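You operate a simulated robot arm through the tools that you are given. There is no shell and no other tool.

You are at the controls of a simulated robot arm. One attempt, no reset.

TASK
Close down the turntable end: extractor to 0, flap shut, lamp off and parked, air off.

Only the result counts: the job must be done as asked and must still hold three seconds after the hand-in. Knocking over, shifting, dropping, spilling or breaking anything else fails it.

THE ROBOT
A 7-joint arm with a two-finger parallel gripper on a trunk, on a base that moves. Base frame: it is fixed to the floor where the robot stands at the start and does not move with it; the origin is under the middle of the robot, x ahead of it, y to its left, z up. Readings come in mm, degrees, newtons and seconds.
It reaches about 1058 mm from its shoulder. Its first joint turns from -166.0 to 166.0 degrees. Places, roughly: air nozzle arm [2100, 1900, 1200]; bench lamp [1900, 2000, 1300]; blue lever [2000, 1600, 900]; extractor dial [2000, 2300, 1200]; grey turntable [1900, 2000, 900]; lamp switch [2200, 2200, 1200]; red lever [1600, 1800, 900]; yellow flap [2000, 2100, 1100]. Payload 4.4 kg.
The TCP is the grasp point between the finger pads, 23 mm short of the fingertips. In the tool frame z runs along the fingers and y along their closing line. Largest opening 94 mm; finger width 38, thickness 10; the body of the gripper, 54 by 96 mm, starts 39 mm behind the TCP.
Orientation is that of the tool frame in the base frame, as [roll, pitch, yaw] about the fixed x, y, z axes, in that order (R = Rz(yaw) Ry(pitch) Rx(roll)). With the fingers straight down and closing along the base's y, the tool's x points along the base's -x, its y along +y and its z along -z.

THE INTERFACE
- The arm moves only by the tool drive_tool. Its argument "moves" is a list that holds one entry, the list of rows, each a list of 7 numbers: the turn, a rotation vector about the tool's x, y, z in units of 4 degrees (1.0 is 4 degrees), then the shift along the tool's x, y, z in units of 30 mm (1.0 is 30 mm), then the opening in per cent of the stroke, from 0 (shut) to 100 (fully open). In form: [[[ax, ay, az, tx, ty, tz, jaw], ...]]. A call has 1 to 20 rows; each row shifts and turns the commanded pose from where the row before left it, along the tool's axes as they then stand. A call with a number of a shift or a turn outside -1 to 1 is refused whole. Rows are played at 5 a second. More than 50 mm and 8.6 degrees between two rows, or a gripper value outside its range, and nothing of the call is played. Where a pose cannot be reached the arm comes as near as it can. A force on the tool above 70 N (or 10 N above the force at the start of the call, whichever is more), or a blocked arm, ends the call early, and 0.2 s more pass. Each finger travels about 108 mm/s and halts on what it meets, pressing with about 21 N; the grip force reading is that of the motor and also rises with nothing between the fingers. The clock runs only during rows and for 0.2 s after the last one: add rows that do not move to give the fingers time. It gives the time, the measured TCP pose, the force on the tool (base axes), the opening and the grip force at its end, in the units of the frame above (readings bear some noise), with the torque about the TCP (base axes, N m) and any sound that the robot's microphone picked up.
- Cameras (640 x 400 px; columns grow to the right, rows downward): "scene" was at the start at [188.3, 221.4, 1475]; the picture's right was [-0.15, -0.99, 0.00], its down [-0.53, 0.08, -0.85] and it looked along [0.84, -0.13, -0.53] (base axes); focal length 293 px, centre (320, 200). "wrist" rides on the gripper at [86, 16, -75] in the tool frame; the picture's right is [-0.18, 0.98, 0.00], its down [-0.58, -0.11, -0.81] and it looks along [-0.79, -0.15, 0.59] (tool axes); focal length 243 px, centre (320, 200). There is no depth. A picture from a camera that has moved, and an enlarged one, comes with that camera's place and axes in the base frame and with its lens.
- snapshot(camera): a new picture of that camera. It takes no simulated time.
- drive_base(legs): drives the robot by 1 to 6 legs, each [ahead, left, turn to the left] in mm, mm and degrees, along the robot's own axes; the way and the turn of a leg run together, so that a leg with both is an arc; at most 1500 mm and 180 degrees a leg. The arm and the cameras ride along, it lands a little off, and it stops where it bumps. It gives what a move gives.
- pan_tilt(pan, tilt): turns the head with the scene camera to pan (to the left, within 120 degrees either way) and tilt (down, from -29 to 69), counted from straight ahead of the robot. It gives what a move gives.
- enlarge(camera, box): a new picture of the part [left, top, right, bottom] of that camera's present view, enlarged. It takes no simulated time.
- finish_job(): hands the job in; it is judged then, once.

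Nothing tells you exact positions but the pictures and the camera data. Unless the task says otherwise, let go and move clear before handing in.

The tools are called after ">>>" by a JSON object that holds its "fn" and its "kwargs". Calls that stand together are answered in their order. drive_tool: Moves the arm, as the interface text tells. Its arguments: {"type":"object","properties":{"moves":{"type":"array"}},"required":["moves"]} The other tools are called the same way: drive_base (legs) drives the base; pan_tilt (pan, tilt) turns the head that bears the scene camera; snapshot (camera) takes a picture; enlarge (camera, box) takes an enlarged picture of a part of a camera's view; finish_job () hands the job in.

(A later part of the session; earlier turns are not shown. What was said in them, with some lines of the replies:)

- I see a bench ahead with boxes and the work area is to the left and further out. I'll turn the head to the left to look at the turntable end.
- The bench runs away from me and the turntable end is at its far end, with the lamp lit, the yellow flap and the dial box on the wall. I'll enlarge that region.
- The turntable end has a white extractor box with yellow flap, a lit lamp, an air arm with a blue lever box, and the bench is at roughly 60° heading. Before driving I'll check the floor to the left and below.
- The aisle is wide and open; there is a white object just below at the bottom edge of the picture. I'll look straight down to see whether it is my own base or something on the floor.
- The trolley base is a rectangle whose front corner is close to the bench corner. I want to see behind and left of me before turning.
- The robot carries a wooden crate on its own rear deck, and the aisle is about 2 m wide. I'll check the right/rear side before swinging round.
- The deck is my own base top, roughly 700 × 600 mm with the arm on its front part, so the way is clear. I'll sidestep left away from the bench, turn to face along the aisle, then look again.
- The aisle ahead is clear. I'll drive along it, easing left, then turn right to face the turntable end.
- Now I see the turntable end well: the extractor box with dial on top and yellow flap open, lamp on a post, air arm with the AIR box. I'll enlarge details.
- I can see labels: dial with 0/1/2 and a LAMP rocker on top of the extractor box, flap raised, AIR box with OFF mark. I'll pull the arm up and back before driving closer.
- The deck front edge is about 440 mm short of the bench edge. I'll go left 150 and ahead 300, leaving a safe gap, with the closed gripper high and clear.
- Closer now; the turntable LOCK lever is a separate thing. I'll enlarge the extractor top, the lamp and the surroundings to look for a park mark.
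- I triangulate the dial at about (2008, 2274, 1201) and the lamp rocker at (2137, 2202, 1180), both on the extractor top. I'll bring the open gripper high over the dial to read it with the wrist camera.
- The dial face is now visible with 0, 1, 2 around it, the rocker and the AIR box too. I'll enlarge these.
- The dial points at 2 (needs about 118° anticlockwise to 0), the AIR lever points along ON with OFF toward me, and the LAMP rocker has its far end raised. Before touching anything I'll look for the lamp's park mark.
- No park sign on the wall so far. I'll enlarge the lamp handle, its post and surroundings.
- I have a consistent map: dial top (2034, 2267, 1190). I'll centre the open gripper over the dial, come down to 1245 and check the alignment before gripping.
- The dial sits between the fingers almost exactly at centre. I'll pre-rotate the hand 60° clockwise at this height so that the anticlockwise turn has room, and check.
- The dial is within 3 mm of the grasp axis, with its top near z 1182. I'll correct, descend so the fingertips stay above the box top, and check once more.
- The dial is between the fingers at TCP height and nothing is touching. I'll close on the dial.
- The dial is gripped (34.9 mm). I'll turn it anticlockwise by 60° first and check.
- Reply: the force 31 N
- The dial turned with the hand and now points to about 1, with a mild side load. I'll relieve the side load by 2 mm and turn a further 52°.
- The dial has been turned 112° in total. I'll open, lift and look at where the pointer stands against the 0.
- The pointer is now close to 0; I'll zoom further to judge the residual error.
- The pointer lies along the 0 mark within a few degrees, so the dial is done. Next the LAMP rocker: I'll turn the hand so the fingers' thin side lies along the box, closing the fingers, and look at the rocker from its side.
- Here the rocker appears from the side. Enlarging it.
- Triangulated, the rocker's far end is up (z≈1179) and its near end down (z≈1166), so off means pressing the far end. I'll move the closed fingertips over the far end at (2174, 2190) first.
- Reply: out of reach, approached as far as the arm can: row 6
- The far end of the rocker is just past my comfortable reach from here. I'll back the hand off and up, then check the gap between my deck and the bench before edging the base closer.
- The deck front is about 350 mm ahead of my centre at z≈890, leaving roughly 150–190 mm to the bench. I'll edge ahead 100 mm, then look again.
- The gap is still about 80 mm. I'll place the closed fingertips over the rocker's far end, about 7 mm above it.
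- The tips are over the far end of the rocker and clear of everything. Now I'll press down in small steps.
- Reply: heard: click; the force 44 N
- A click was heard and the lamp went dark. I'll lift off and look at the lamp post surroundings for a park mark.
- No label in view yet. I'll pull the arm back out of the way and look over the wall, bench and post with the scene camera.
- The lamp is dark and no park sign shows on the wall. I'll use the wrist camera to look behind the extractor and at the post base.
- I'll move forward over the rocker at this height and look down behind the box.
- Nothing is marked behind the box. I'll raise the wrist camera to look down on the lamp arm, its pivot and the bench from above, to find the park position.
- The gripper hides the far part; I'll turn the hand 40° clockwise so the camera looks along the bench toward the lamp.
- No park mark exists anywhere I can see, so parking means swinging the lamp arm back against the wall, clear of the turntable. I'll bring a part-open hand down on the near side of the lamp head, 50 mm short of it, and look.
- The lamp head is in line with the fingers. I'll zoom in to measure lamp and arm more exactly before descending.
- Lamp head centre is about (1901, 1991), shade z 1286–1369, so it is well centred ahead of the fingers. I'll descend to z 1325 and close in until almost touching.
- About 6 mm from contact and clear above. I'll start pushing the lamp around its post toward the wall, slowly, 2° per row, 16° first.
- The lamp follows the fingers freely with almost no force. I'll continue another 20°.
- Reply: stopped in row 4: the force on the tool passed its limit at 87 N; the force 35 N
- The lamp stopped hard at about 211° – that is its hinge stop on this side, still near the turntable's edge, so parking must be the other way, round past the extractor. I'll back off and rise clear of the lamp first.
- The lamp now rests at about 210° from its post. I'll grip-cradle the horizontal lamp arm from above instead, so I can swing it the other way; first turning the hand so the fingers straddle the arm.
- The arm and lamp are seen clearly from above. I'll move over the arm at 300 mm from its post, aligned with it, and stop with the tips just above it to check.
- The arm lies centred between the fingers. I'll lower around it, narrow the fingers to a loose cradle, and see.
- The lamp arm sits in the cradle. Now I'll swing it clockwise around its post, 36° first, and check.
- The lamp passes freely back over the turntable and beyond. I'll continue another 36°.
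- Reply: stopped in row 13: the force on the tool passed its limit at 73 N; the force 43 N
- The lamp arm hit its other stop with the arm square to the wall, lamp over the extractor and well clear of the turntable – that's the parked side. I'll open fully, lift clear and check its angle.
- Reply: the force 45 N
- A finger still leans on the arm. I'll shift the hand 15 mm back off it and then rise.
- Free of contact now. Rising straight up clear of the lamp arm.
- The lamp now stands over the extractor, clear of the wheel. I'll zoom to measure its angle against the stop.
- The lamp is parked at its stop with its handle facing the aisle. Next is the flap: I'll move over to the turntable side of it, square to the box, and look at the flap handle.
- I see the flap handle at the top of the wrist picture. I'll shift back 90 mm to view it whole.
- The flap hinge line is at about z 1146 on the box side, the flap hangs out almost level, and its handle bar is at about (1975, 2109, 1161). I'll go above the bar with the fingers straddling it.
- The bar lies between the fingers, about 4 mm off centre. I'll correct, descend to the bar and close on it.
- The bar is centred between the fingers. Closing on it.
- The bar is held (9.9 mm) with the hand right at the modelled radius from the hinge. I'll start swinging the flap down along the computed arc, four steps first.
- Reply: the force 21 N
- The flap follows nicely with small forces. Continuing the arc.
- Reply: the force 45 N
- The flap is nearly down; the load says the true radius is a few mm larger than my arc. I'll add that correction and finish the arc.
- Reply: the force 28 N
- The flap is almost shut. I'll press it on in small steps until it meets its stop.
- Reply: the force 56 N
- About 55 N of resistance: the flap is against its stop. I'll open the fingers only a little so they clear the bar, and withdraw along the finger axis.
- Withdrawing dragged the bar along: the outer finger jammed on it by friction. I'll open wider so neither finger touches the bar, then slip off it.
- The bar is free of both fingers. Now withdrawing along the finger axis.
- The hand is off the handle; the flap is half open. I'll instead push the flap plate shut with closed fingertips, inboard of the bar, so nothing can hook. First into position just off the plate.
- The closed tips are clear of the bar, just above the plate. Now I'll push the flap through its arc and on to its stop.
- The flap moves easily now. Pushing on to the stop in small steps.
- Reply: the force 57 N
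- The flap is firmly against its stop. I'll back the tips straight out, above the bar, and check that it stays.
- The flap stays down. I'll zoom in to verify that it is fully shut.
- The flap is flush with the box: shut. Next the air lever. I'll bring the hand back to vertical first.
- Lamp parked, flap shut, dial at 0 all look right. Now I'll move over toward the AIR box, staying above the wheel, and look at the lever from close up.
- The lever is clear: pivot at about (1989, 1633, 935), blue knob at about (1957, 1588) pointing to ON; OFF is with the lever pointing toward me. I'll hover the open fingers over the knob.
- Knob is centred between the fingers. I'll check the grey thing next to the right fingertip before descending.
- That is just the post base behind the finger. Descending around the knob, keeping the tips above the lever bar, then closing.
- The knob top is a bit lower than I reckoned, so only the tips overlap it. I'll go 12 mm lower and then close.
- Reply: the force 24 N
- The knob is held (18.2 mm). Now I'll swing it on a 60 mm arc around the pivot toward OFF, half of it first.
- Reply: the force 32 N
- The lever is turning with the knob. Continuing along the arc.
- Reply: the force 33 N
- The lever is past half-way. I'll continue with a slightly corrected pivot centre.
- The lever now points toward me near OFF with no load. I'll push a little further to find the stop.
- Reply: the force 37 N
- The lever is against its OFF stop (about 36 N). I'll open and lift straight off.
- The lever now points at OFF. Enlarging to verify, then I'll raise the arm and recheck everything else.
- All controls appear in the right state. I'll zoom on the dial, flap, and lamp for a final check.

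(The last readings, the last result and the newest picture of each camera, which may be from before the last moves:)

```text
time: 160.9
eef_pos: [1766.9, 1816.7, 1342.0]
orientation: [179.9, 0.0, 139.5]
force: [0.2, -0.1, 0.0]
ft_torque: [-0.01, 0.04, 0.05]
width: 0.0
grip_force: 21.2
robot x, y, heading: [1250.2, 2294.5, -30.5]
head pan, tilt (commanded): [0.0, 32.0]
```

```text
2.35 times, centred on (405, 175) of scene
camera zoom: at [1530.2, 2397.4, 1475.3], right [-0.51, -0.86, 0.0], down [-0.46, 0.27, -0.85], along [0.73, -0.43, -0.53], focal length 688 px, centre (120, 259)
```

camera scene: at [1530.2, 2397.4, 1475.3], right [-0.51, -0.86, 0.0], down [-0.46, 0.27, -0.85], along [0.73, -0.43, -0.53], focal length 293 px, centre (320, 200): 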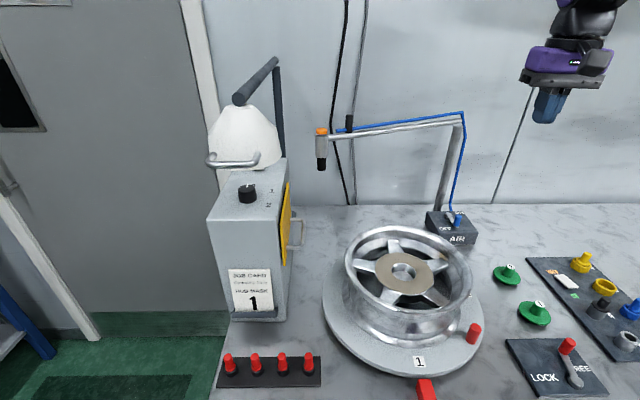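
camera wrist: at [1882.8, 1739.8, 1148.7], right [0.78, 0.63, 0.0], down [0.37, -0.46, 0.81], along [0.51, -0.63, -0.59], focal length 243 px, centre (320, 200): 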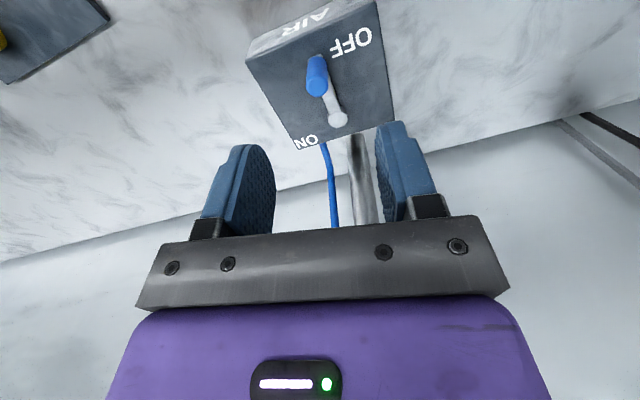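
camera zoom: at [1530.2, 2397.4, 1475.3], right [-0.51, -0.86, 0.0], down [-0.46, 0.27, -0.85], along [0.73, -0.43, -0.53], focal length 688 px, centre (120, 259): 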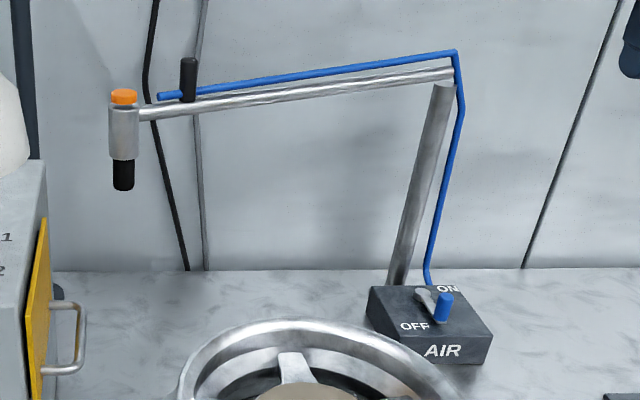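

Flap flush, lever at OFF. I'll take one more very close look at the dial pointer.

>>> {"fn": "enlarge", "kwargs": {"camera": "scene", "box": [225, 170, 285, 215]}}

```text
8.89 times, centred on (255, 192) of scene
camera zoom: at [1530.2, 2397.4, 1475.3], right [-0.51, -0.86, 0.0], down [-0.46, 0.27, -0.85], along [0.73, -0.43, -0.53], focal length 2601 px, centre (898, 267)
```

zoom: 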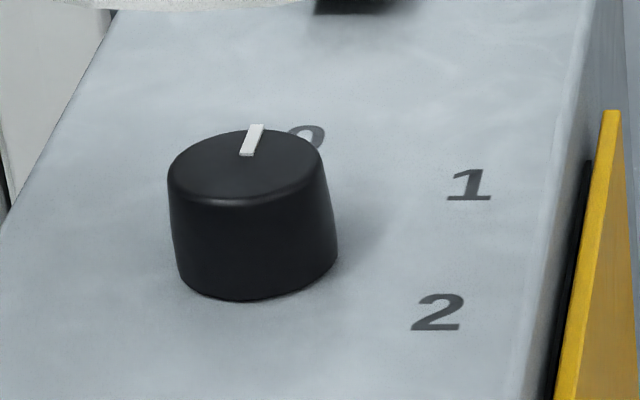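

Everything is in place: the dial points at 0, the flap is flush and shut, the lamp is off and parked at its stop over the extractor, and the air lever is at OFF. The hand is empty and clear, so I'm handing in.

>>> {"fn": "finish_job", "kwargs": {}}

```text
The job is handed in.
```

I shut down the turntable end and handed the job in. The one thing I had to guess was which side the lamp parks on.

- **Extractor:** the dial was at 2. I turned it to 0, and the pointer lines up with the 0 mark to within about 3°.
- **Flap:** shut and flush against the box. My first withdrawal dragged it half open again, so I pushed it closed from outside until it met its stop. It stayed shut.
- **Lamp:** off; the switch clicked and the light went out. I saw no mark for the park position. The arm stops at one end still near the edge of the turntable, and at the other over the extractor, well clear. I took the extractor side as parked and left it there.
- **Air:** the lever was at ON. I swung it round to OFF until it met its stop.

Nothing else looked moved or knocked over in the final pictures. The arm was empty and clear of everything when I handed in.
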